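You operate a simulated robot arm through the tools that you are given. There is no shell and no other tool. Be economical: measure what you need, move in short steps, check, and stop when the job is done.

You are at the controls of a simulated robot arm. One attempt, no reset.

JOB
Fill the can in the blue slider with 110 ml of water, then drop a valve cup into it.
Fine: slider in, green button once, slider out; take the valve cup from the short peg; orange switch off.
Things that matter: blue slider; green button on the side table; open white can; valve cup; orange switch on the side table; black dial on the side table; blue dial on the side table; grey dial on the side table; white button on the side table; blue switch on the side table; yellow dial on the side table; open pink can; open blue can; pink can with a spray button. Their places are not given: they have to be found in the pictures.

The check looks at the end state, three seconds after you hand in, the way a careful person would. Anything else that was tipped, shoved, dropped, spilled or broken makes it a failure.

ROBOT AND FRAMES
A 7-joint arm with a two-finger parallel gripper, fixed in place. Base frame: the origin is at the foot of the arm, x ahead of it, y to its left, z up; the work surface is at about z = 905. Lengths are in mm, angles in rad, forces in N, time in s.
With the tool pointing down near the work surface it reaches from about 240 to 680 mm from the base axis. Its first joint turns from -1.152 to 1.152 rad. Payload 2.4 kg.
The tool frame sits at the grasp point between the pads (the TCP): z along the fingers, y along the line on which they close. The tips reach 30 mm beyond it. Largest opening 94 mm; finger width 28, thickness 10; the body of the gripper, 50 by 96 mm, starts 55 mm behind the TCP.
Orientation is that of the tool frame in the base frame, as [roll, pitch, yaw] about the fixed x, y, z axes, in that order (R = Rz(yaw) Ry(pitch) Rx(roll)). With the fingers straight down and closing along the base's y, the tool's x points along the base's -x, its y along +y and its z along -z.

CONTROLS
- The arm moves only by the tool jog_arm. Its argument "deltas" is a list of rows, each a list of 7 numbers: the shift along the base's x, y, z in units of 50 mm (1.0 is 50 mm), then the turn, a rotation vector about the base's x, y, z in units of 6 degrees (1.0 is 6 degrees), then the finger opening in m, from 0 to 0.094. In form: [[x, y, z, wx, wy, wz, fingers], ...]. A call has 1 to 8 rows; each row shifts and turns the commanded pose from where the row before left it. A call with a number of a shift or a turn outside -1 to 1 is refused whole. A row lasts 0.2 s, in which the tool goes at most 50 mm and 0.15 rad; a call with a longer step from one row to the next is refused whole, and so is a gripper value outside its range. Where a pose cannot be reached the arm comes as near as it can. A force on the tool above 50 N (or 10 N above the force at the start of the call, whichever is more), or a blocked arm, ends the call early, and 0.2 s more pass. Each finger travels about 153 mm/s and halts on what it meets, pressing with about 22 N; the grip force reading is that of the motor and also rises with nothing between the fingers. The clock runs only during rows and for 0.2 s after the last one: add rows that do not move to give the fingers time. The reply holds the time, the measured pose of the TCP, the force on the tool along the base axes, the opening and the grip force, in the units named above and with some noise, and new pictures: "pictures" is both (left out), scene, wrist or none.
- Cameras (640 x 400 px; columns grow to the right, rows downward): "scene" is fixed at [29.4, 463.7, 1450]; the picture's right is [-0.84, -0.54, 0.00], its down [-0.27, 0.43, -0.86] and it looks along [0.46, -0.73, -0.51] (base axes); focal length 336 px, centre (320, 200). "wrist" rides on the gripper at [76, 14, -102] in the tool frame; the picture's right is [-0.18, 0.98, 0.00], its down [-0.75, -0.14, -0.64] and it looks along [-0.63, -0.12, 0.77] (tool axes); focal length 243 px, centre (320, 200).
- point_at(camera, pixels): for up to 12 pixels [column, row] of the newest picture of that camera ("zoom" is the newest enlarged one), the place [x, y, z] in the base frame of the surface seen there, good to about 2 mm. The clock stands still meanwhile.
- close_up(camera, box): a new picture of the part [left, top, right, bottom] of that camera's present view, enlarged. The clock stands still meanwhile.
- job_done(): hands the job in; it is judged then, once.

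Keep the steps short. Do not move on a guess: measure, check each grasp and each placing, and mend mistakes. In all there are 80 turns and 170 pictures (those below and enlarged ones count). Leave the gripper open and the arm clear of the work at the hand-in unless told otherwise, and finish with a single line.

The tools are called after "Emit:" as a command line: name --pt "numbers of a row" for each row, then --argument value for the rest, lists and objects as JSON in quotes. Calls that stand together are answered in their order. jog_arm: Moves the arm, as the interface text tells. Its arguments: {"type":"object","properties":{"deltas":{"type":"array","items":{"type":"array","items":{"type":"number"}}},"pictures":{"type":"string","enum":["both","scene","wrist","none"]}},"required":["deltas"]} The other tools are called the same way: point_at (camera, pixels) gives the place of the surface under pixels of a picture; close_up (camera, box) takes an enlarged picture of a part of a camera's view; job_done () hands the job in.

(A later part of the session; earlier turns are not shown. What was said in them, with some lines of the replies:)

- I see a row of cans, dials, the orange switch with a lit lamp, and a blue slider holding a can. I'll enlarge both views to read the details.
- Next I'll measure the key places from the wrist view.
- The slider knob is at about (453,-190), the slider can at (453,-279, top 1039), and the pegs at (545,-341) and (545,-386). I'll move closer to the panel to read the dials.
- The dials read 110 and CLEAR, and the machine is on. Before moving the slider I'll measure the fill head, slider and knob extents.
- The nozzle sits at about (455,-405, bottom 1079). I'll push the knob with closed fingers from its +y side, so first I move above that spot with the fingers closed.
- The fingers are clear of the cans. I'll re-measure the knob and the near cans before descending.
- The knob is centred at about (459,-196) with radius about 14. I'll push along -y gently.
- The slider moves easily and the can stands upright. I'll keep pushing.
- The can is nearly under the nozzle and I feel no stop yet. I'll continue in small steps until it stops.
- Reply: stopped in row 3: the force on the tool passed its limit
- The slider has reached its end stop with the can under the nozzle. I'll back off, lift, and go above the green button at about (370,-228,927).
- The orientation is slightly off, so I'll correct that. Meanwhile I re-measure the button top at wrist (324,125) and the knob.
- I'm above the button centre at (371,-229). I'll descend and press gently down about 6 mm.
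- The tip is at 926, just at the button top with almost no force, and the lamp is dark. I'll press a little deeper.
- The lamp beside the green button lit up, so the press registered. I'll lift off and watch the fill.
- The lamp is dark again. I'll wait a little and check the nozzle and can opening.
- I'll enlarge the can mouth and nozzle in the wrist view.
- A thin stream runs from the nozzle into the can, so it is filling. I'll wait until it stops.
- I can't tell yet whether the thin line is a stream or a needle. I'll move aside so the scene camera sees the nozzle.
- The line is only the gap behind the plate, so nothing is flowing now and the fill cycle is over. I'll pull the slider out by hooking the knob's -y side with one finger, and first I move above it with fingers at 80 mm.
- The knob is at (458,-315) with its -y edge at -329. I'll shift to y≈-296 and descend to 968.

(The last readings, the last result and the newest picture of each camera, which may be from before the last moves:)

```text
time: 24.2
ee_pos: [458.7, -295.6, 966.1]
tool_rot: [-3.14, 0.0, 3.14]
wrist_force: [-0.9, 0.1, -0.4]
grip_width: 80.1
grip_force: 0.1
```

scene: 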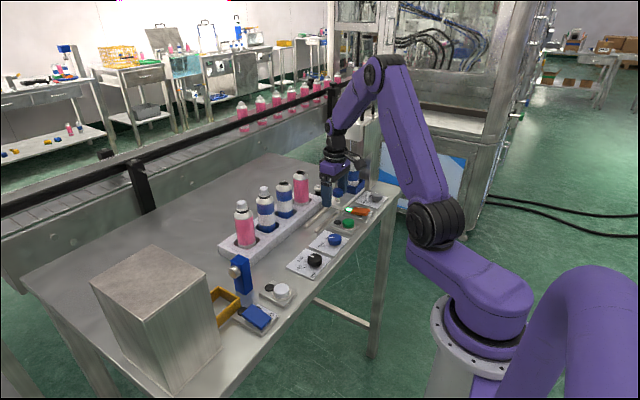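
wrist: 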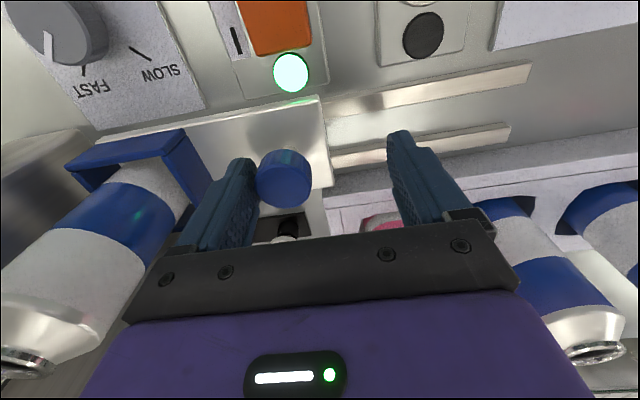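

The finger sits between knob and frame. I'll pull along +y gently.

Emit:
jog_arm --pt "0 0.15 0 0 0 0 0.08" --pt "0 0.2 0 0 0 0 0.08" --pt "0 0.25 0 0 0 0 0.08" --pt "0 0.25 0 0 0 0 0.08" --pt "0 0.25 0 0 0 0 0.08" --pt "0 0.25 0 0 0 0 0.08" --pt "0 0.25 0 0 0 0 0.08" --pt "0 0.25 0 0 0 0 0.08" --pictures "none"

Emit:
jog_arm --pt "0 0.2 0 0 0 0 0.08" --pt "0 0.2 0 0 0 0 0.08" --pt "0 0.1 0 0 0 0 0.08" --pt "0 0.1 0 0 0 0 0.08" --pt "0 0.1 0 0 0 0 0.08" --pt "0 0 0 0 0 0 0.08"

```text
time: 26.0
ee_pos: [457.2, -203.9, 967.1]
tool_rot: [-3.141, -0.001, 3.141]
wrist_force: [-0.1, -0.6, -0.1]
grip_width: 79.9
grip_force: 0.1
```

```text
time: 27.4
ee_pos: [457.0, -170.9, 969.0]
tool_rot: [-3.139, 0.003, 3.14]
wrist_force: [0.3, -13.6, 2.6]
grip_width: 87.6
grip_force: 6.9
```

scene: 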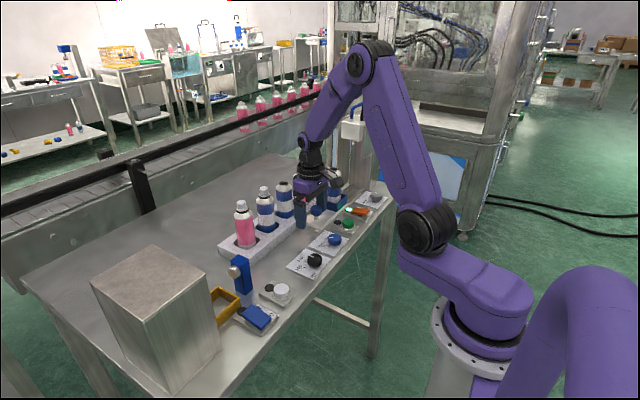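
wrist: 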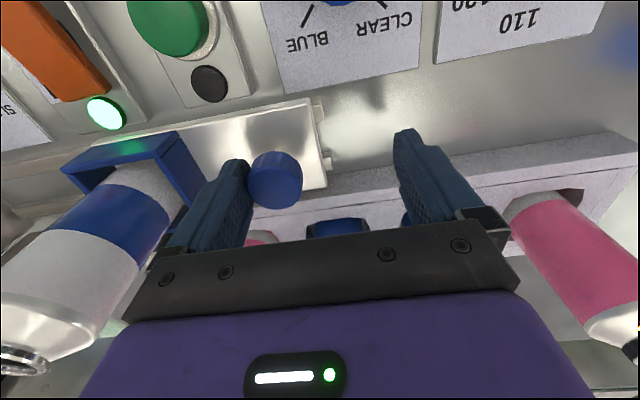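

The slider is fully out against its stop. I'll back off, rise, and go above the can to look straight in.

Emit:
jog_arm --pt "0 -0.18 0 0 0 0 0.08" --pt "0 0 0.8 0 0 0 0.08" --pt "0 0 0.95 0 0 0 0.08" --pt "0 0 0.95 0 0 0 0.08" --pt "0 0 0.95 0 0 0 0.08" --pt "0 0 0.4 0 0 0 0.08" --pt "0.6 -0.5 0 0 0 0 0.08" --pt "0.62 -0.7 0 0 0 0 0.08" --pictures "none"

Emit:
jog_arm --pt "0 -0.9 0 0 0 0 0.08" --pt "0 0 0 0 0 0 0.08"

```text
time: 29.2
ee_pos: [518.3, -238.1, 1168.6]
tool_rot: [-3.139, 0.0, 3.14]
wrist_force: [0.3, 0.1, 0.4]
grip_width: 80.0
grip_force: 0.1
```

```text
time: 29.8
ee_pos: [518.3, -283.0, 1169.5]
tool_rot: [-3.141, 0.0, 3.142]
wrist_force: [0.5, 0.2, 0.9]
grip_width: 80.1
grip_force: 0.0
```

scene: 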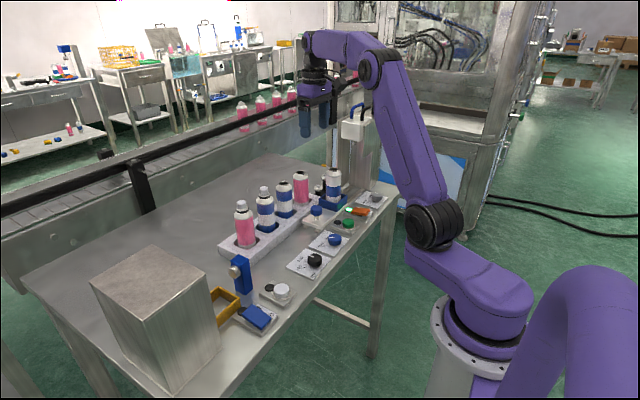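
wrist: 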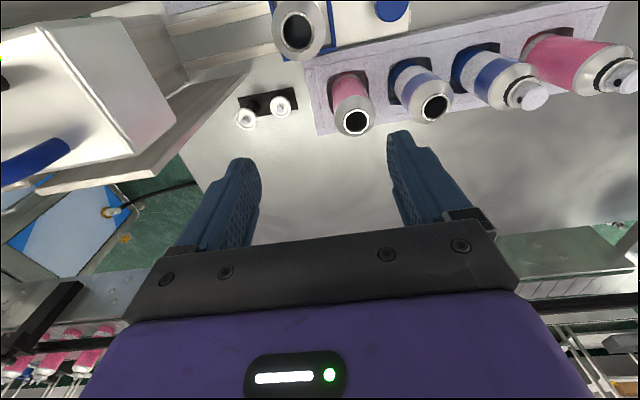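

Emit:
close_up --camera "wrist" --box '[270, 5, 330, 55]'

Emit:
close_up --camera "wrist" --box '[225, 80, 315, 140]'

Emit:
point_at --camera "wrist" --pixels '[[298, 32], [298, 52], [298, 11], [279, 32], [318, 32], [294, 30], [283, 103], [274, 103], [291, 103], [246, 119], [265, 100], [283, 96]]'

```text
8.00 times, centred on (300, 30) of wrist
```

zoom: 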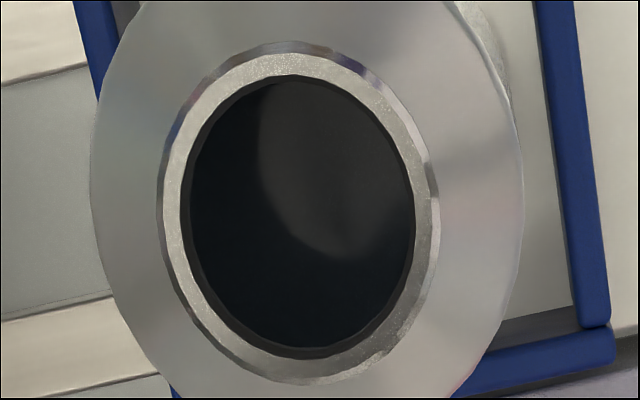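

```text
6.67 times, centred on (270, 110) of wrist
```

zoom: 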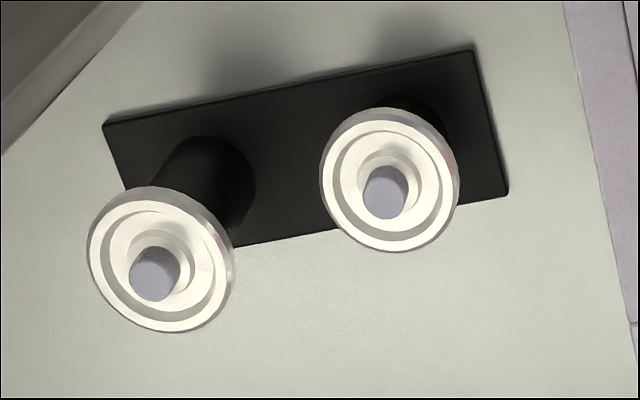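

```text
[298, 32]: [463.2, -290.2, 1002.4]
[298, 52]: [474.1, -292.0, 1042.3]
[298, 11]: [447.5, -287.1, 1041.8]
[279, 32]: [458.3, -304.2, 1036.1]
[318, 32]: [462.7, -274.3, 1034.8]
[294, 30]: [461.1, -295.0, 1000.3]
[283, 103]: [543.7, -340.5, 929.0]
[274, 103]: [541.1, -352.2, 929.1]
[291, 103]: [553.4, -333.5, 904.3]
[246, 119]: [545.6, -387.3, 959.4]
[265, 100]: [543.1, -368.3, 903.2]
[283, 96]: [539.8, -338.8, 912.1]
```

The surface inside the can reads z≈1001, so there is liquid in it. The can mouth is at about (460.5,-289,1041). Next I'll measure the two valve cups on the pegs.

Emit:
point_at --camera "zoom" --pixels '[[385, 195], [375, 150], [325, 185], [453, 195], [390, 112], [390, 247], [343, 180], [415, 190], [153, 275], [93, 255], [229, 275], [150, 328]]'

Emit:
point_at --camera "wrist" --pixels '[[355, 122], [436, 107], [357, 118], [300, 25]]'

Emit:
close_up --camera "scene" --box '[306, 165, 336, 205]'

```text
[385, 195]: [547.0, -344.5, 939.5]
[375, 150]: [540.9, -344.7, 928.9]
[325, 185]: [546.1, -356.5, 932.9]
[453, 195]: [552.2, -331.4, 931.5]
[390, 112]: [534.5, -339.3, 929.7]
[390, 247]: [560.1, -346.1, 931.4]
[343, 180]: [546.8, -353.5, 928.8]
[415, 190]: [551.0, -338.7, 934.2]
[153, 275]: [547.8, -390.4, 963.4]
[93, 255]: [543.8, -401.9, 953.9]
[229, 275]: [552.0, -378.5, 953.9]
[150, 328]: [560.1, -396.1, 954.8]
```

```text
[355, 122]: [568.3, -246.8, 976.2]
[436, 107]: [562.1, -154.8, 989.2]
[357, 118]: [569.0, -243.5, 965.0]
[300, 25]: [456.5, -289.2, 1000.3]
```

```text
10.00 times, centred on (321, 185) of scene
```

zoom: 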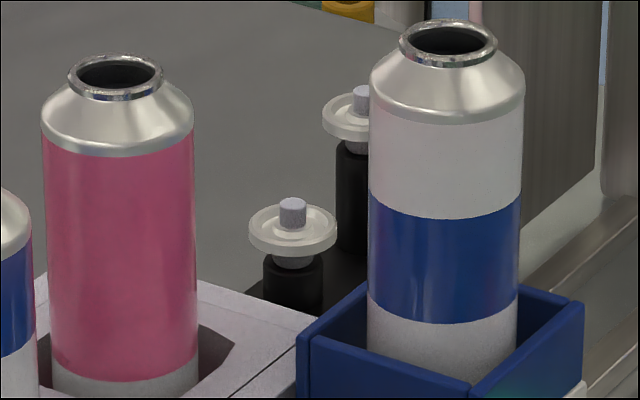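

The short-peg cup is at (547,-344): rim top 933, stem top 940, stem about 8 mm wide. I'll grip it by the stem. I turn the tool -60° so the camera stays clear of the slider can, then move over the cup.

Emit:
jog_arm --pt "0.07 -0.15 0 0 0 -1 0.06" --pt "0.07 -0.15 0 0 0 -1 0.04" --pt "0.07 -0.15 0 0 0 -1 0.024" --pt "0.07 -0.15 0 0 0 -1 0.024" --pt "0.07 -0.15 0 0 0 -1 0.024" --pt "0.07 -0.15 0 0 0 -1 0.024" --pt "0.08 -0.15 0 0 0 -1 0.024" --pt "0.08 -0.15 0 0 0 -1 0.024" --pictures "none"

Emit:
jog_arm --pt "0 0 -0.5 0 0 -1 0.024" --pt "0 0 -0.7 0 0 -1 0.024" --pt "0 0 0 0 0 0 0.024"

```text
time: 31.6
ee_pos: [541.7, -339.1, 1169.2]
tool_rot: [-3.141, 0.001, 2.299]
wrist_force: [-0.1, -0.3, 0.1]
grip_width: 24.1
grip_force: 0.1
out of reach, approached as far as the arm can: row 8
```

```text
time: 32.4
ee_pos: [541.6, -337.4, 1108.4]
tool_rot: [-3.14, -0.001, 2.09]
wrist_force: [-0.3, -0.1, -0.5]
grip_width: 23.8
grip_force: 0.0
```

scene: 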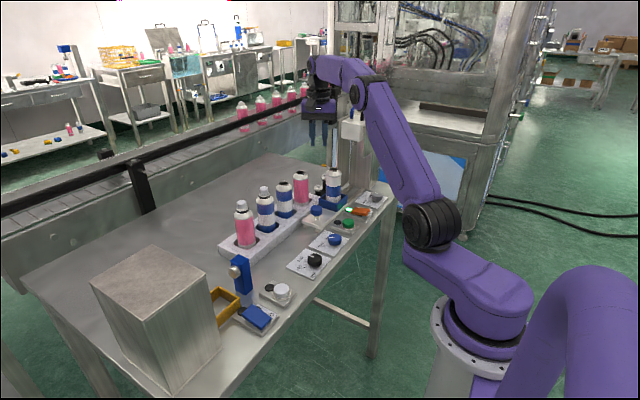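
wrist: 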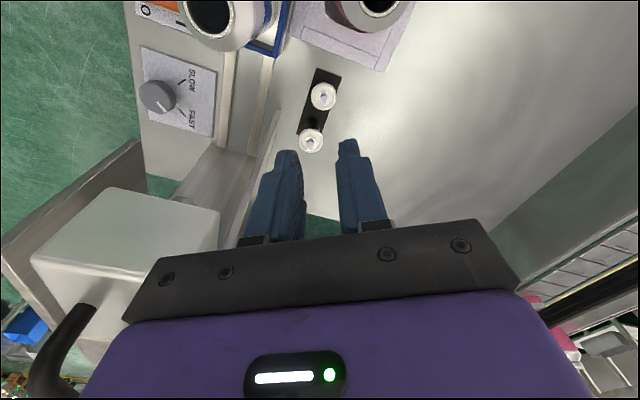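

I'll re-measure the short-peg cup from here, at wrist (323,95).

Emit:
close_up --camera "wrist" --box '[290, 70, 370, 160]'

Emit:
point_at --camera "wrist" --pixels '[[323, 97], [311, 96], [335, 96], [323, 84], [323, 108], [321, 98], [325, 98], [311, 141], [300, 141], [322, 141]]'

```text
4.44 times, centred on (330, 115) of wrist
```

zoom: 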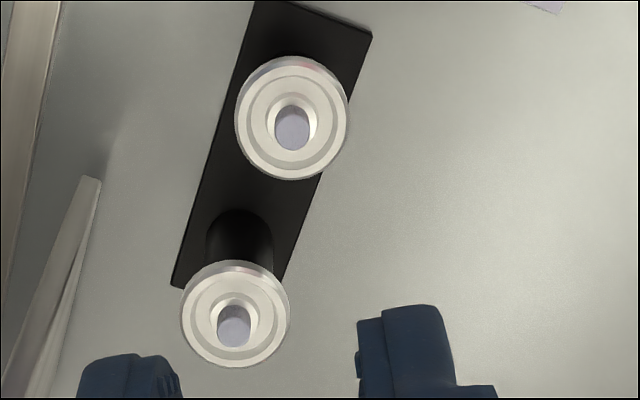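

```text
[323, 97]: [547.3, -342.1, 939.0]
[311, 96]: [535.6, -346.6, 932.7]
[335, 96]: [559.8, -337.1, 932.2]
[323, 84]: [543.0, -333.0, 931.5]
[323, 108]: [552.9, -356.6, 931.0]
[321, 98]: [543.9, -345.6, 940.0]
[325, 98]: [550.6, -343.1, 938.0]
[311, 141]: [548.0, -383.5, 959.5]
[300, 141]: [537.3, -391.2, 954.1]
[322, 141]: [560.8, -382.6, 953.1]
```

The stem centre is at about (547.5,-343.5). I'll align and descend partway.

Emit:
jog_arm --pt "0.06 -0.06 -0.7 0 0 0 0.024" --pt "0.06 -0.06 -0.7 0 0 0 0.024" --pt "0 0 -0.7 0 0 0 0.024" --pt "0 0 0 0 0 0 0.024"

```text
time: 33.4
ee_pos: [547.3, -345.0, 1003.3]
tool_rot: [-3.14, -0.001, 2.092]
wrist_force: [-0.5, -0.5, -0.2]
grip_width: 23.9
grip_force: 0.0
```

scene: 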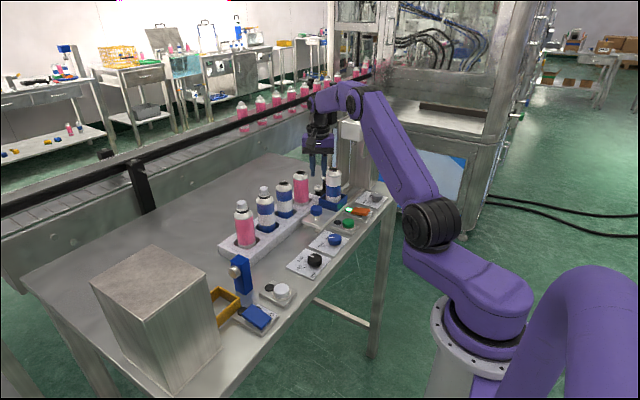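
wrist: 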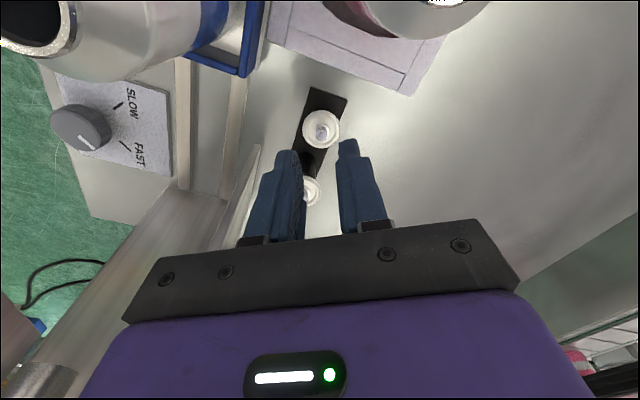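

Emit:
jog_arm --pt "0 0.02 -0.5 0 0 0 0.024" --pt "0 0 -0.27 0 0 0 0.024" --pt "0 0 0 0 0 0 0.024" --pictures "wrist"

Emit:
close_up --camera "wrist" --box '[260, 110, 390, 240]'

Emit:
close_up --camera "scene" --box '[306, 155, 346, 205]'

```text
time: 34.2
ee_pos: [547.8, -343.6, 965.1]
tool_rot: [-3.14, -0.001, 2.093]
wrist_force: [-0.4, -0.1, -0.9]
grip_width: 24.1
grip_force: 0.1
```

wrist: 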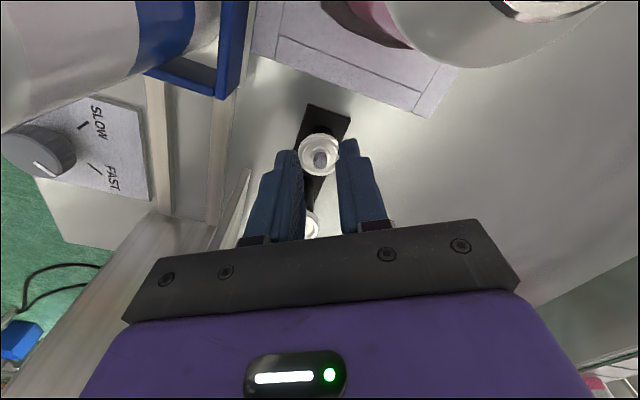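

```text
3.08 times, centred on (325, 175) of wrist
```

zoom: 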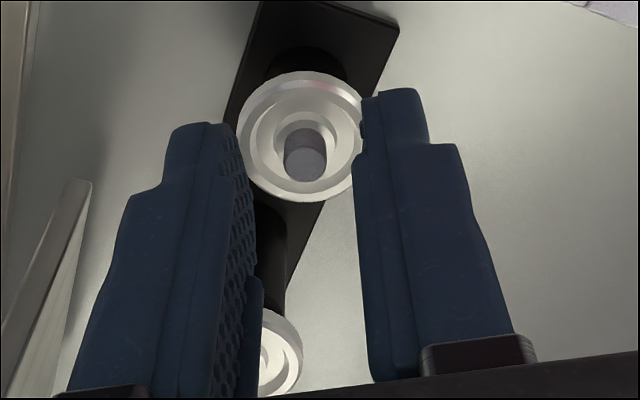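

```text
8.00 times, centred on (326, 180) of scene
```

zoom: 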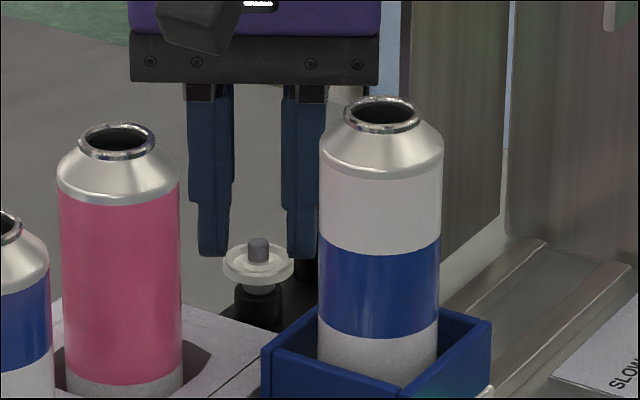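

The fingers straddle the stem evenly at its height. I'll lower 1 mm and close.

Emit:
jog_arm --pt "0 0 -0.02 0 0 0 0.024" --pt "0 0 0 0 0 0 0.012" --pt "0 0 0 0 0 0 0.0" --pt "0 0 0 0 0 0 0.0" --pt "0 0 0 0 0 0 0.0" --pictures "wrist"

Emit:
close_up --camera "scene" --box '[306, 155, 346, 205]'

```text
time: 35.4
ee_pos: [547.3, -343.7, 964.1]
tool_rot: [-3.139, 0.001, 2.092]
wrist_force: [0.7, 0.6, 0.1]
grip_width: 3.2
grip_force: 21.7
```

wrist: 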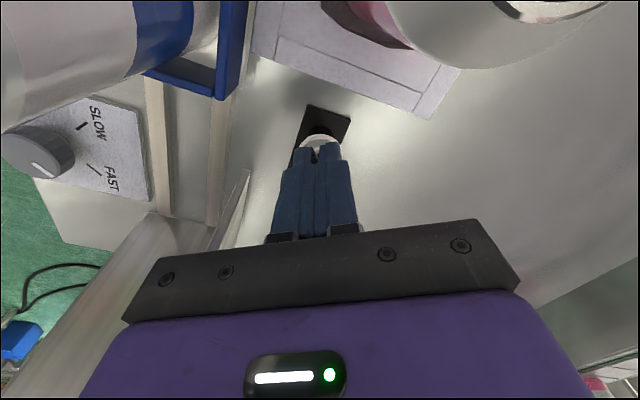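

```text
8.00 times, centred on (326, 180) of scene
```

zoom: 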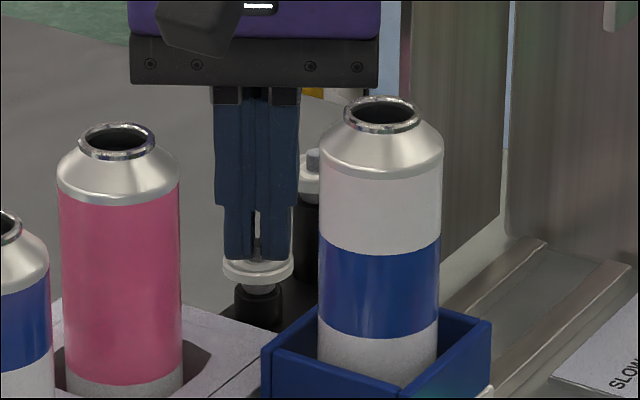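

The opening reads 3.2 mm with something between the tips. I'll lift slowly and check that the cup comes along.

Emit:
jog_arm --pt "0 0 0.15 0 0 0 0.0" --pt "0 0 0.3 0 0 0 0.0" --pt "0 0 0.4 0 0 0 0.0" --pt "0 0 0.4 0 0 0 0.0" --pt "0 0 0 0 0 0 0.0" --pictures "wrist"

Emit:
close_up --camera "scene" --box '[306, 145, 346, 195]'

```text
time: 36.6
ee_pos: [548.0, -344.1, 1026.9]
tool_rot: [-3.139, 0.0, 2.092]
wrist_force: [-0.7, 0.5, -0.1]
grip_width: 2.9
grip_force: 22.0
```

wrist: 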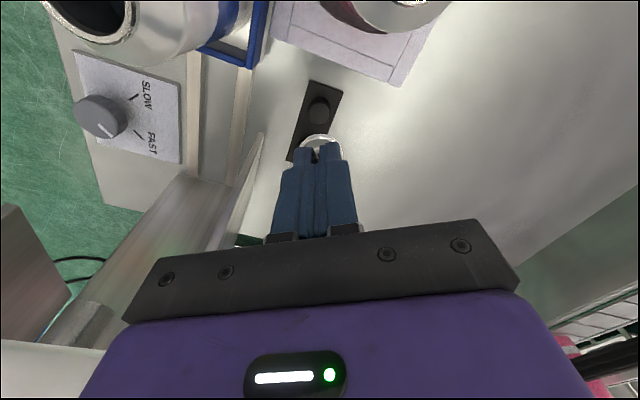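

```text
8.00 times, centred on (326, 170) of scene
```

zoom: 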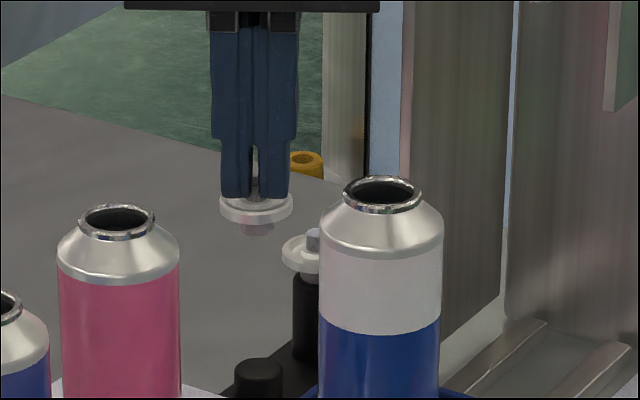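

The cup is held level. I'll raise it and carry it above the can mouth at about (460.5,-289).

Emit:
jog_arm --pt "0 0 0.6 0 0 0 0.0" --pt "0 0 0.6 0 0 0 0.0" --pt "0 0 0.5 0 0 0 0.0" --pt "-0.58 0.36 0 0 0 0 0.0" --pt "-0.58 0.36 0 0 0 0 0.0" --pt "-0.59 0.37 0 0 0 0 0.0" --pt "0 0 0 0 0 0 0.0"

Emit:
close_up --camera "wrist" --box '[260, 90, 380, 190]'

Emit:
close_up --camera "scene" --box '[306, 135, 366, 195]'

```text
time: 38.2
ee_pos: [460.3, -289.0, 1112.8]
tool_rot: [-3.141, 0.0, 2.091]
wrist_force: [-0.8, 0.3, 0.3]
grip_width: 3.2
grip_force: 21.8
```

scene: 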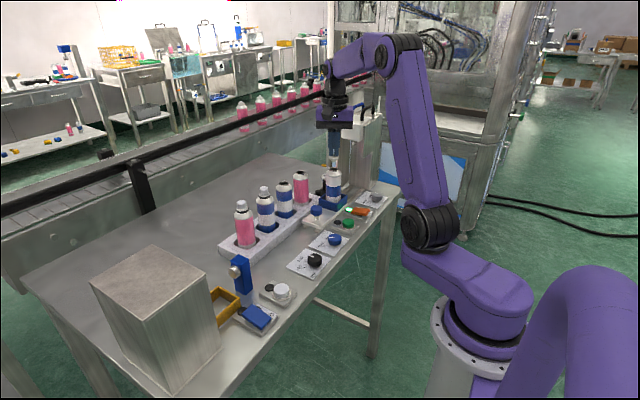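
wrist: 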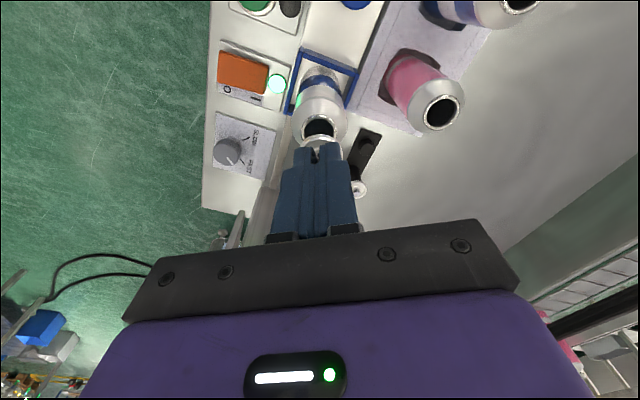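

```text
4.00 times, centred on (320, 140) of wrist
```

zoom: 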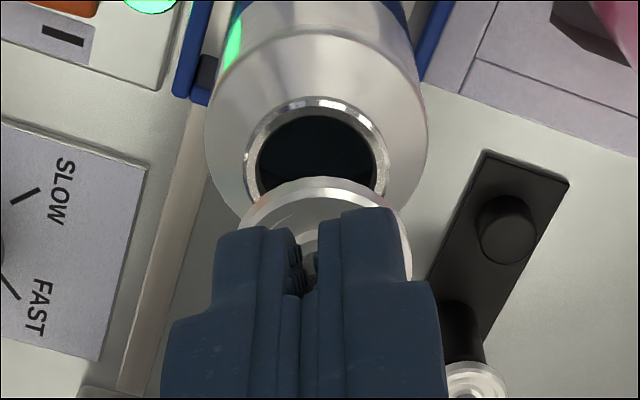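

```text
6.67 times, centred on (336, 165) of scene
```

zoom: 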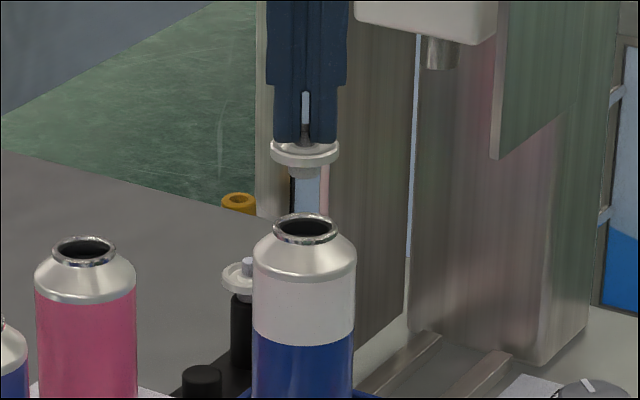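

I'll measure the mouth rim from both views for exact centring.

Emit:
point_at --camera "zoom" --pixels '[[276, 228], [335, 228], [304, 243], [304, 240], [306, 215], [273, 150], [338, 150], [305, 165], [303, 157]]'

Emit:
point_at --camera "wrist" --pixels '[[302.5, 131], [336, 131], [319, 116], [306, 121], [332, 121], [301, 142], [342, 144], [320, 135]]'

```text
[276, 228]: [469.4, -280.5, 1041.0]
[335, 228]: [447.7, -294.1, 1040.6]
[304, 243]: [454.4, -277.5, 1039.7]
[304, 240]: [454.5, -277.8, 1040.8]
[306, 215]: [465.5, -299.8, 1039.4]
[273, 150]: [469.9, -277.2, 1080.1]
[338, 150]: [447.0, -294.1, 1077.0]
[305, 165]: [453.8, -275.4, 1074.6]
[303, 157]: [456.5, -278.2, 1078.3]
```

```text
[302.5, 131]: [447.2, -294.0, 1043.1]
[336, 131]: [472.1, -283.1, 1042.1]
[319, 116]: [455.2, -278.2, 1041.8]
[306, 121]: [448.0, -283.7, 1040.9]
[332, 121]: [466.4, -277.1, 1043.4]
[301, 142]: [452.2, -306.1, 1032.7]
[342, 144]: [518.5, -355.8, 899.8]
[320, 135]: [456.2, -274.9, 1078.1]
```

The cup needs about 1.5 mm toward -y. I'll lower to just above the mouth and look.

Emit:
jog_arm --pt "0 -0.03 0 0 0 0 0.0" --pt "0 0 -0.3 0 0 0 0.0" --pt "0 0 -0.16 0 0 0 0.0" --pt "0 0 0 0 0 0 0.0" --pictures "wrist"

Emit:
close_up --camera "wrist" --box '[260, 90, 380, 190]'

Emit:
close_up --camera "scene" --box '[316, 145, 352, 185]'

```text
time: 39.2
ee_pos: [460.1, -290.0, 1089.0]
tool_rot: [-3.141, -0.002, 2.093]
wrist_force: [0.1, 1.2, -1.0]
grip_width: 3.1
grip_force: 21.7
```

wrist: 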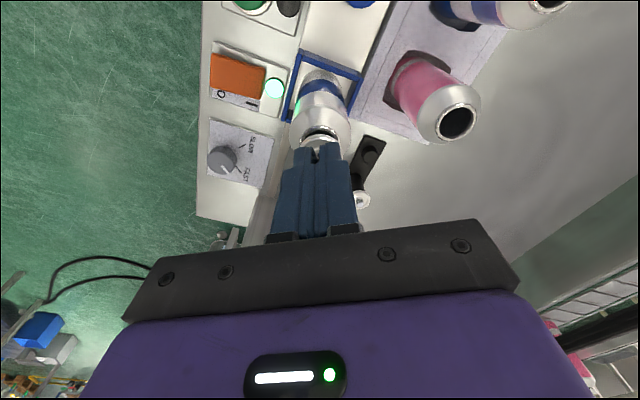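

```text
4.00 times, centred on (320, 140) of wrist
```

zoom: 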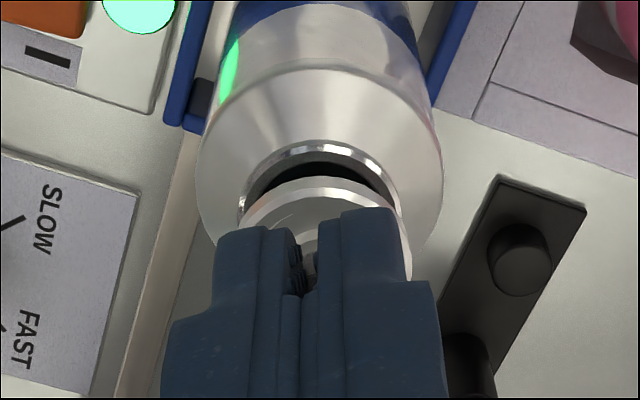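

```text
10.00 times, centred on (334, 165) of scene
```

zoom: 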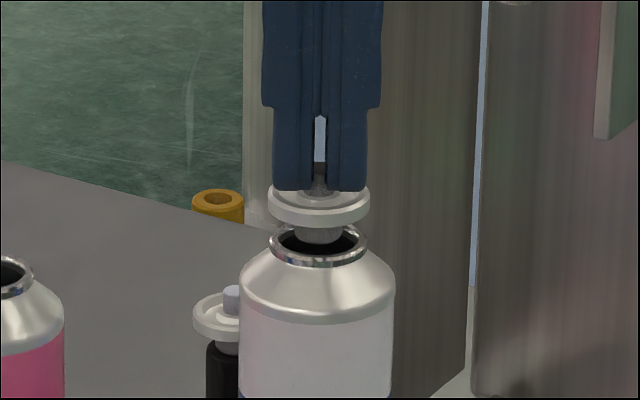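

The cup is centred over the mouth in both views, with a gap of about 10 mm. I'll lower slowly toward contact.

Emit:
jog_arm --pt "-0.01 0.015 -0.06 0 0 0 0.0" --pt "0 0 -0.06 0 0 0 0.0" --pt "0 0 -0.04 0 0 0 0.0" --pt "0 0 0 0 0 0 0.0" --pictures "wrist"

Emit:
close_up --camera "wrist" --box '[260, 90, 380, 190]'

Emit:
close_up --camera "scene" --box '[316, 145, 352, 185]'

```text
time: 40.2
ee_pos: [460.5, -288.9, 1080.3]
tool_rot: [-3.14, -0.001, 2.093]
wrist_force: [-0.7, -0.3, 0.0]
grip_width: 4.6
grip_force: 21.8
```

wrist: 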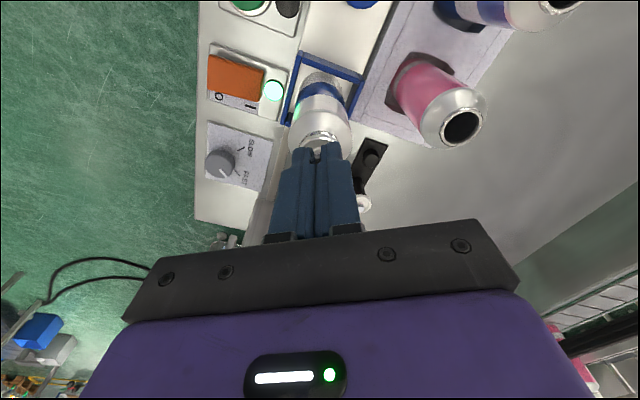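

```text
4.00 times, centred on (320, 140) of wrist
```

zoom: 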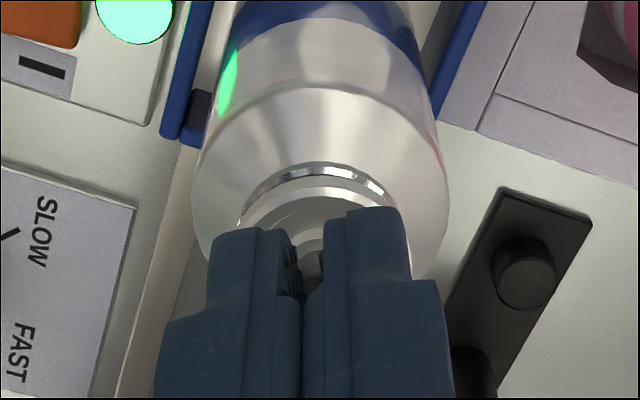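

```text
10.00 times, centred on (334, 165) of scene
```

zoom: 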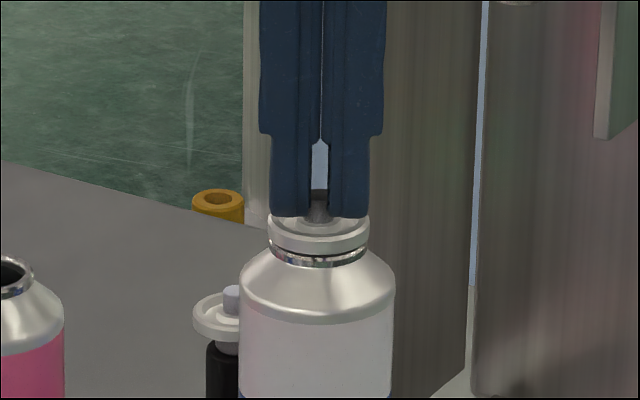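

It is almost seated. I'll lower 2 mm more and then release.

Emit:
jog_arm --pt "0 0 -0.02 0 0 0 0.0" --pt "0 0 -0.02 0 0 0 0.0" --pt "0 0 0 0 0 0 0.0" --pictures "none"

Emit:
close_up --camera "scene" --box '[316, 145, 352, 185]'

```text
time: 41.0
ee_pos: [460.6, -290.7, 1079.4]
tool_rot: [3.141, 0.003, 2.093]
wrist_force: [-1.6, 1.4, 15.6]
grip_width: 4.4
grip_force: 21.7
```

```text
10.00 times, centred on (334, 165) of scene
```

zoom: 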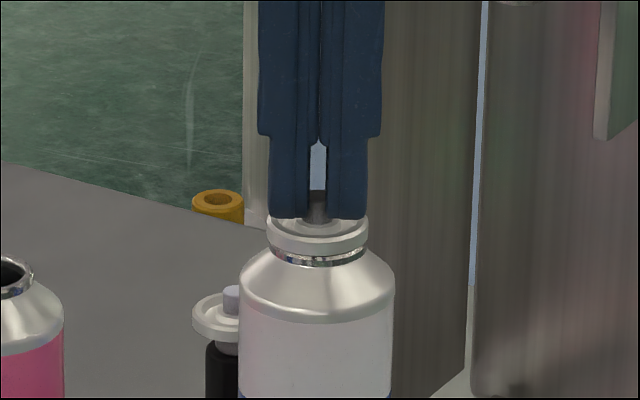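

Contact at 15 N, so it is seated. I'll relieve by 1.5 mm, open gradually, then check.

Emit:
jog_arm --pt "0 0 0.03 0 0 0 0.0" --pt "0 0 0 0 0 0 0.008" --pt "0 0 0 0 0 0 0.014" --pt "0 0 0.02 0 0 0 0.02" --pt "0 0 0 0 0 0 0.024" --pictures "wrist"

Emit:
close_up --camera "scene" --box '[316, 145, 352, 185]'

Emit:
close_up --camera "wrist" --box '[260, 90, 380, 190]'

```text
time: 42.2
ee_pos: [460.0, -288.8, 1080.4]
tool_rot: [-3.14, 0.0, 2.093]
wrist_force: [0.4, -0.5, -0.4]
grip_width: 23.9
grip_force: 0.1
```

wrist: 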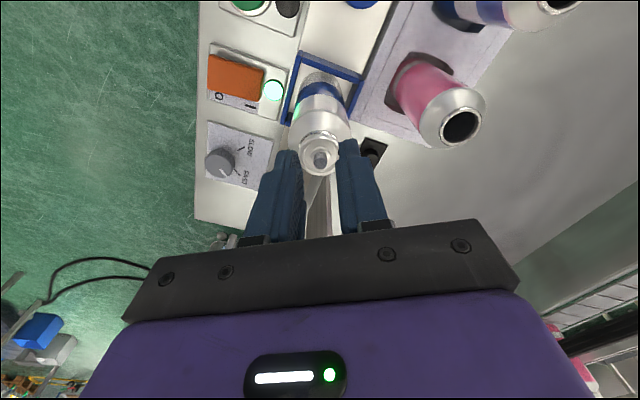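

```text
10.00 times, centred on (334, 165) of scene
```

zoom: 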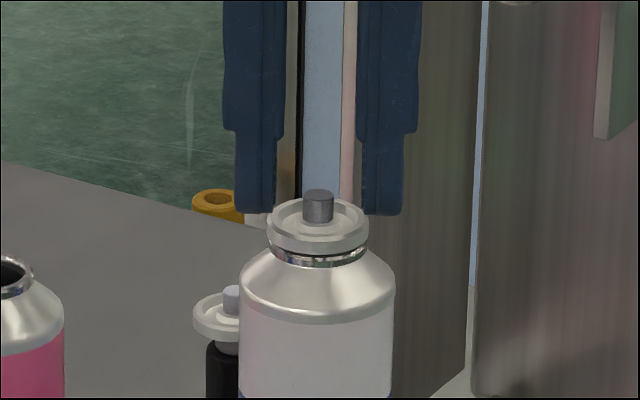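

```text
4.00 times, centred on (320, 140) of wrist
```

zoom: 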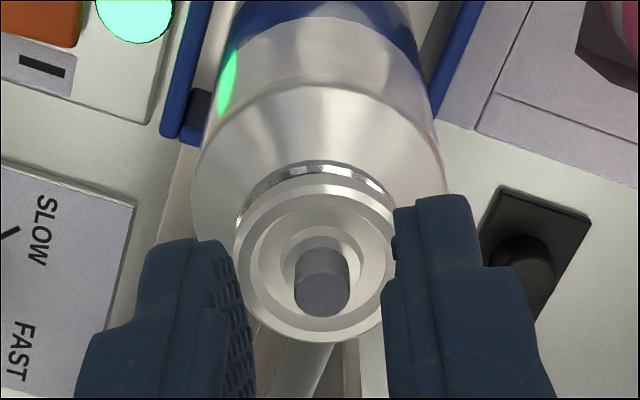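

The cup is released and upright on the mouth. I'll lift straight up and inspect.

Emit:
jog_arm --pt "0 0 0.2 0 0 0 0.024" --pt "0 0 0.6 0 0 0 0.024" --pt "0 0 0.8 0 0 0 0.024" --pt "0 0.4 0.5 0 0 1 0.024" --pt "-0.3 0.4 0 0 0 1 0.024" --pt "-0.3 0.4 0 0 0 1 0.024" --pt "0 0 0 0 0 0 0.024"

Emit:
close_up --camera "scene" --box '[316, 155, 352, 195]'

```text
time: 43.8
ee_pos: [430.7, -229.4, 1186.9]
tool_rot: [-3.14, 0.0, 2.407]
wrist_force: [0.1, 0.9, -0.1]
grip_width: 24.2
grip_force: 0.1
```

scene: 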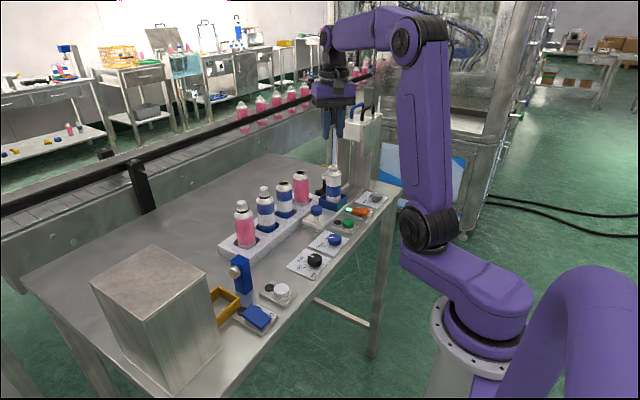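
wrist: 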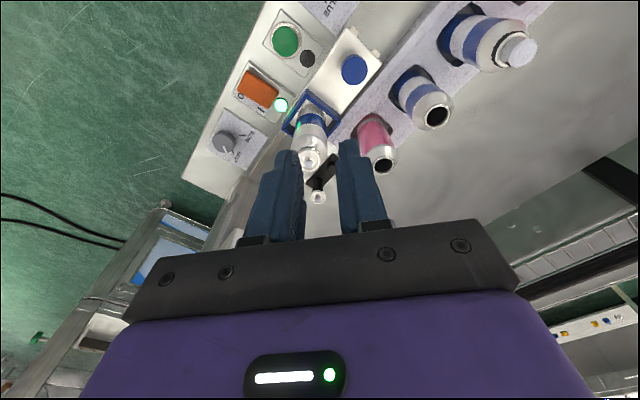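

```text
10.00 times, centred on (334, 175) of scene
```

zoom: 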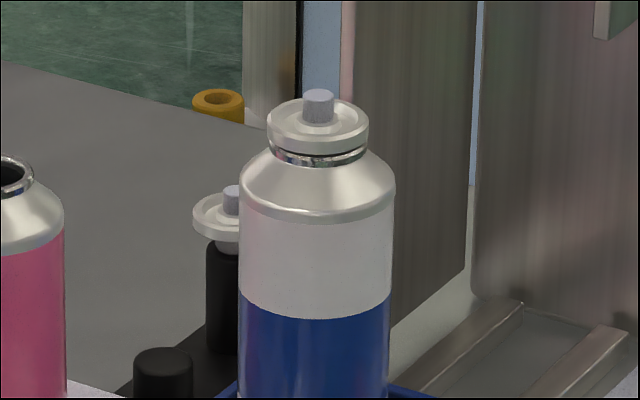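

The cup looks nearly level. I'll measure lip heights to check the seating.

Emit:
point_at --camera "zoom" --pixels '[[272, 122], [364, 124], [318, 140], [319, 148], [300, 104], [345, 104], [318, 95], [275, 143], [362, 143], [318, 155], [281, 135], [355, 137]]'

Emit:
close_up --camera "scene" --box '[324, 158, 342, 176]'

Emit:
close_up --camera "wrist" --box '[285, 120, 345, 180]'

```text
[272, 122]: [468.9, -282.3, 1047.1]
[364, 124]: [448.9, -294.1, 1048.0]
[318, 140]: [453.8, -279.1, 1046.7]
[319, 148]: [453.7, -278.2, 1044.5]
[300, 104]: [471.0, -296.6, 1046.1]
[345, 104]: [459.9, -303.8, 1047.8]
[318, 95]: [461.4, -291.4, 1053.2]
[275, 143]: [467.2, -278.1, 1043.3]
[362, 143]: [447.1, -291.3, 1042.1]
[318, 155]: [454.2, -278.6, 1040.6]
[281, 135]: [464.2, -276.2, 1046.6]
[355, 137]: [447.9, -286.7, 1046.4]
```

```text
16.00 times, centred on (333, 167) of scene
```

zoom: 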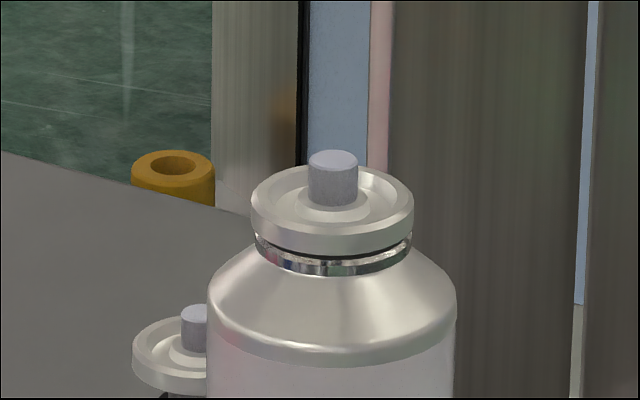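

```text
6.67 times, centred on (315, 150) of wrist
```

zoom: 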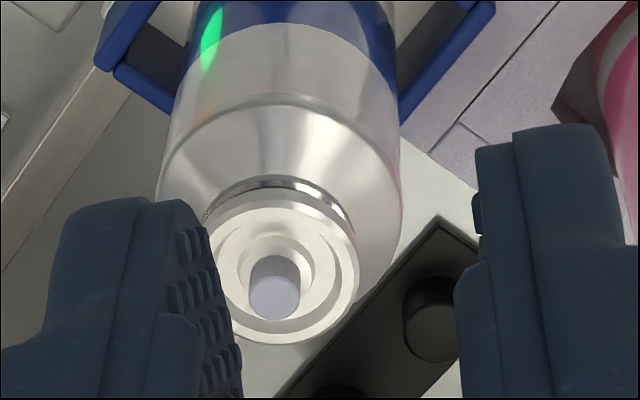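

The lip is level (1046.7–1048), so the cup is seated. Next is the orange switch: the raised O end is at about (353,-302,928). I'll turn the tool back, close the fingers, and go above it.

Emit:
jog_arm --pt "-0.8 0 0 0 0 1 0.01" --pt "-0.8 0 0 0 0 1 0.0" --pt "0 -0.5 -0.4 0 0 1 0.0" --pt "0 -0.5 -0.6 0 0 1 0.0" --pt "0 -0.46 -0.7 0 0 1 0.0" --pt "0 0 -0.7 0 0 1 0.0" --pt "0 0 -0.6 0 0 1 0.0" --pt "0 0 0 0 0 0 0.0"

```text
time: 45.6
ee_pos: [351.0, -304.7, 1036.3]
tool_rot: [-3.14, -0.001, 3.142]
wrist_force: [-0.7, -0.3, 0.5]
grip_width: 0.0
grip_force: 22.2
```

scene: 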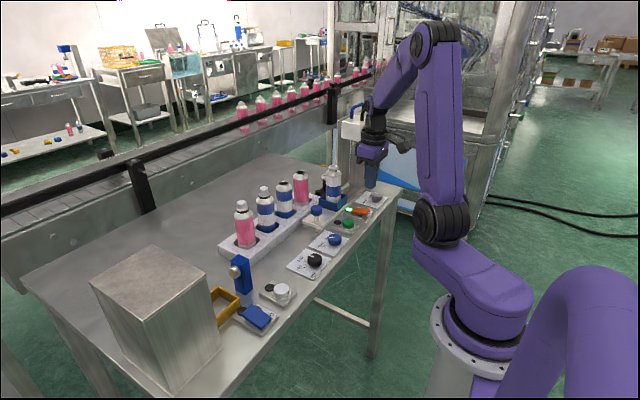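
wrist: 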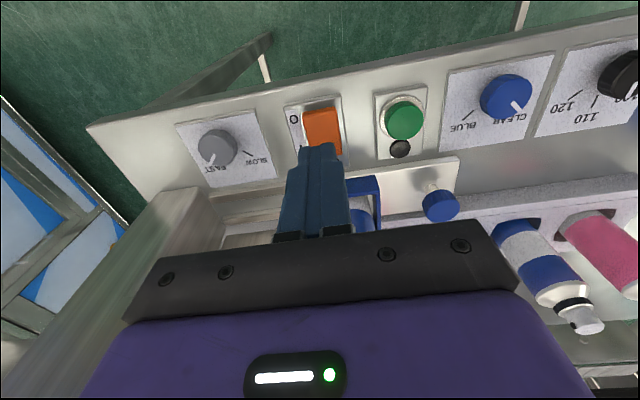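

Emit:
point_at --camera "wrist" --pixels '[[307, 112], [335, 110], [321, 112], [321, 125], [321, 138], [308, 138], [338, 138], [338, 148], [292, 118], [300, 105]]'

Emit:
close_up --camera "wrist" --box '[270, 80, 370, 170]'

```text
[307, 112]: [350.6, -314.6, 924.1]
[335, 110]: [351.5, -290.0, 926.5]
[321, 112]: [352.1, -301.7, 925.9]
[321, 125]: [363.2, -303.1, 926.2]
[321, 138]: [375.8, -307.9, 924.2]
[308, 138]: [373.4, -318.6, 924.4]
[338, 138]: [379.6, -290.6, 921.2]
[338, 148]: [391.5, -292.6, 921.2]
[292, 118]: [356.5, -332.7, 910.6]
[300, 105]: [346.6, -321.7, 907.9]
```

```text
4.44 times, centred on (320, 125) of wrist
```

zoom: 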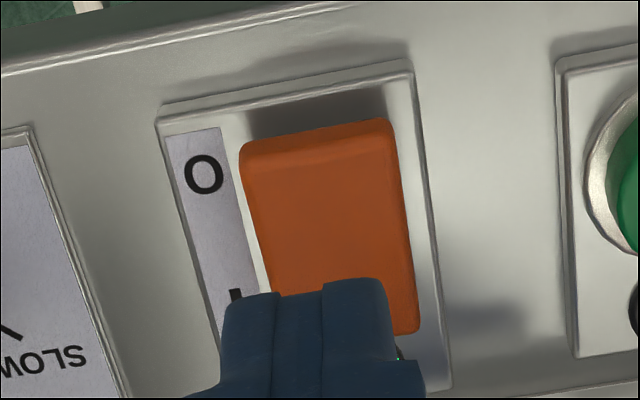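

The O end is at (352,-302). I'll descend onto it and press gently.

Emit:
jog_arm --pt "0.06 0.04 -0.7 0 0 0 0.0" --pt "0 0 -0.74 0 0 0 0.0" --pt "0 0 -0.08 0 0 0 0.0" --pt "0 0 -0.08 0 0 0 0.0" --pt "0 0 -0.06 0 0 0 0.0" --pt "0 0 0 0 0 0 0.0" --pictures "wrist"

Emit:
close_up --camera "scene" --box '[330, 180, 390, 230]'

```text
time: 47.0
ee_pos: [352.6, -302.1, 952.8]
tool_rot: [-3.139, 0.0, 3.14]
wrist_force: [-0.5, 0.3, -0.1]
grip_width: 0.1
grip_force: 22.2
```

wrist: 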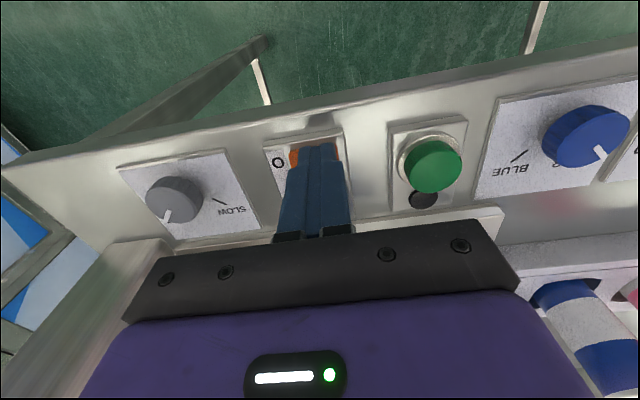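

```text
8.00 times, centred on (360, 205) of scene
```

zoom: 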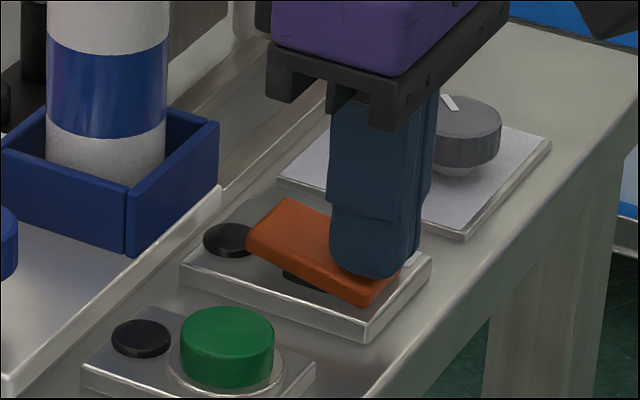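

The rocker flipped to O and the lamp is dark. I'll lift off, open, retreat, and do a final check.

Emit:
jog_arm --pt "0 0 0.4 0 0 0 0.0" --pt "0 0 0.9 0 0 0 0.0" --pt "0 0 0.9 0 0 0 0.0" --pt "0 0 0.9 0 0 0 0.04" --pt "0 0.6 0.7 0 0 0 0.08" --pt "0 0.9 0.3 0 0 0 0.09" --pt "0 0.9 0.3 0 0 0 0.09" --pt "0 0 0 0 0 0 0.09"

Emit:
close_up --camera "scene" --box '[216, 150, 400, 270]'

Emit:
close_up --camera "scene" --box '[310, 150, 390, 220]'

```text
time: 48.8
ee_pos: [351.9, -179.1, 1173.2]
tool_rot: [-3.139, 0.0, 3.139]
wrist_force: [-0.5, -0.5, -0.4]
grip_width: 90.0
grip_force: 0.0
```

scene: 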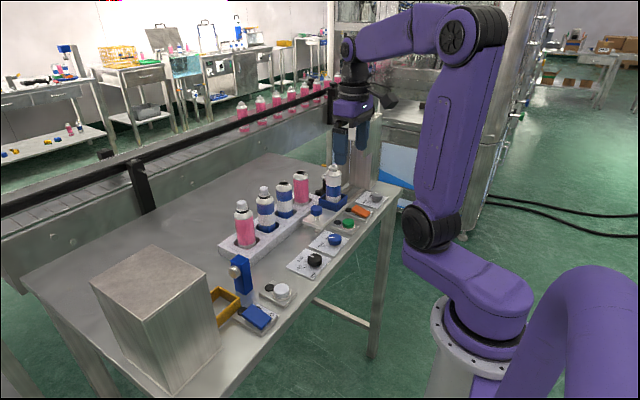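
wrist: 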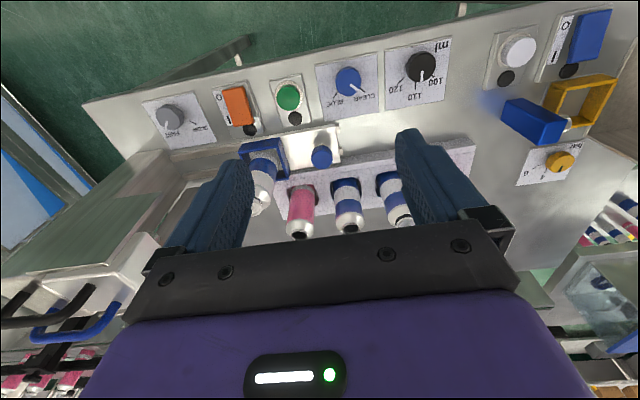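

```text
3.33 times, centred on (308, 210) of scene
```

zoom: 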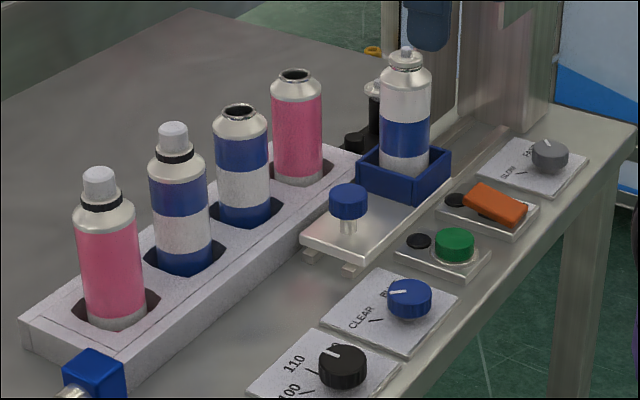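

```text
5.71 times, centred on (350, 185) of scene
```

zoom: 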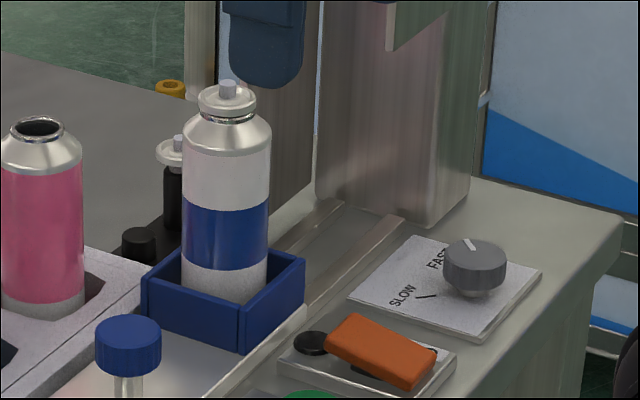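

The slider is out, the cup is on the can, the orange switch is off with its lamp dark, and everything else stands in place. The gripper is open and clear, so I'm handing in.

Emit:
job_done

```text
The job is handed in.
```

The slider can was filled with one green-button press at 110 ml/CLEAR, the short-peg valve cup sits level on its mouth, the slider is out and the orange switch is off; I saw liquid in the can but could not measure the 110 ml.
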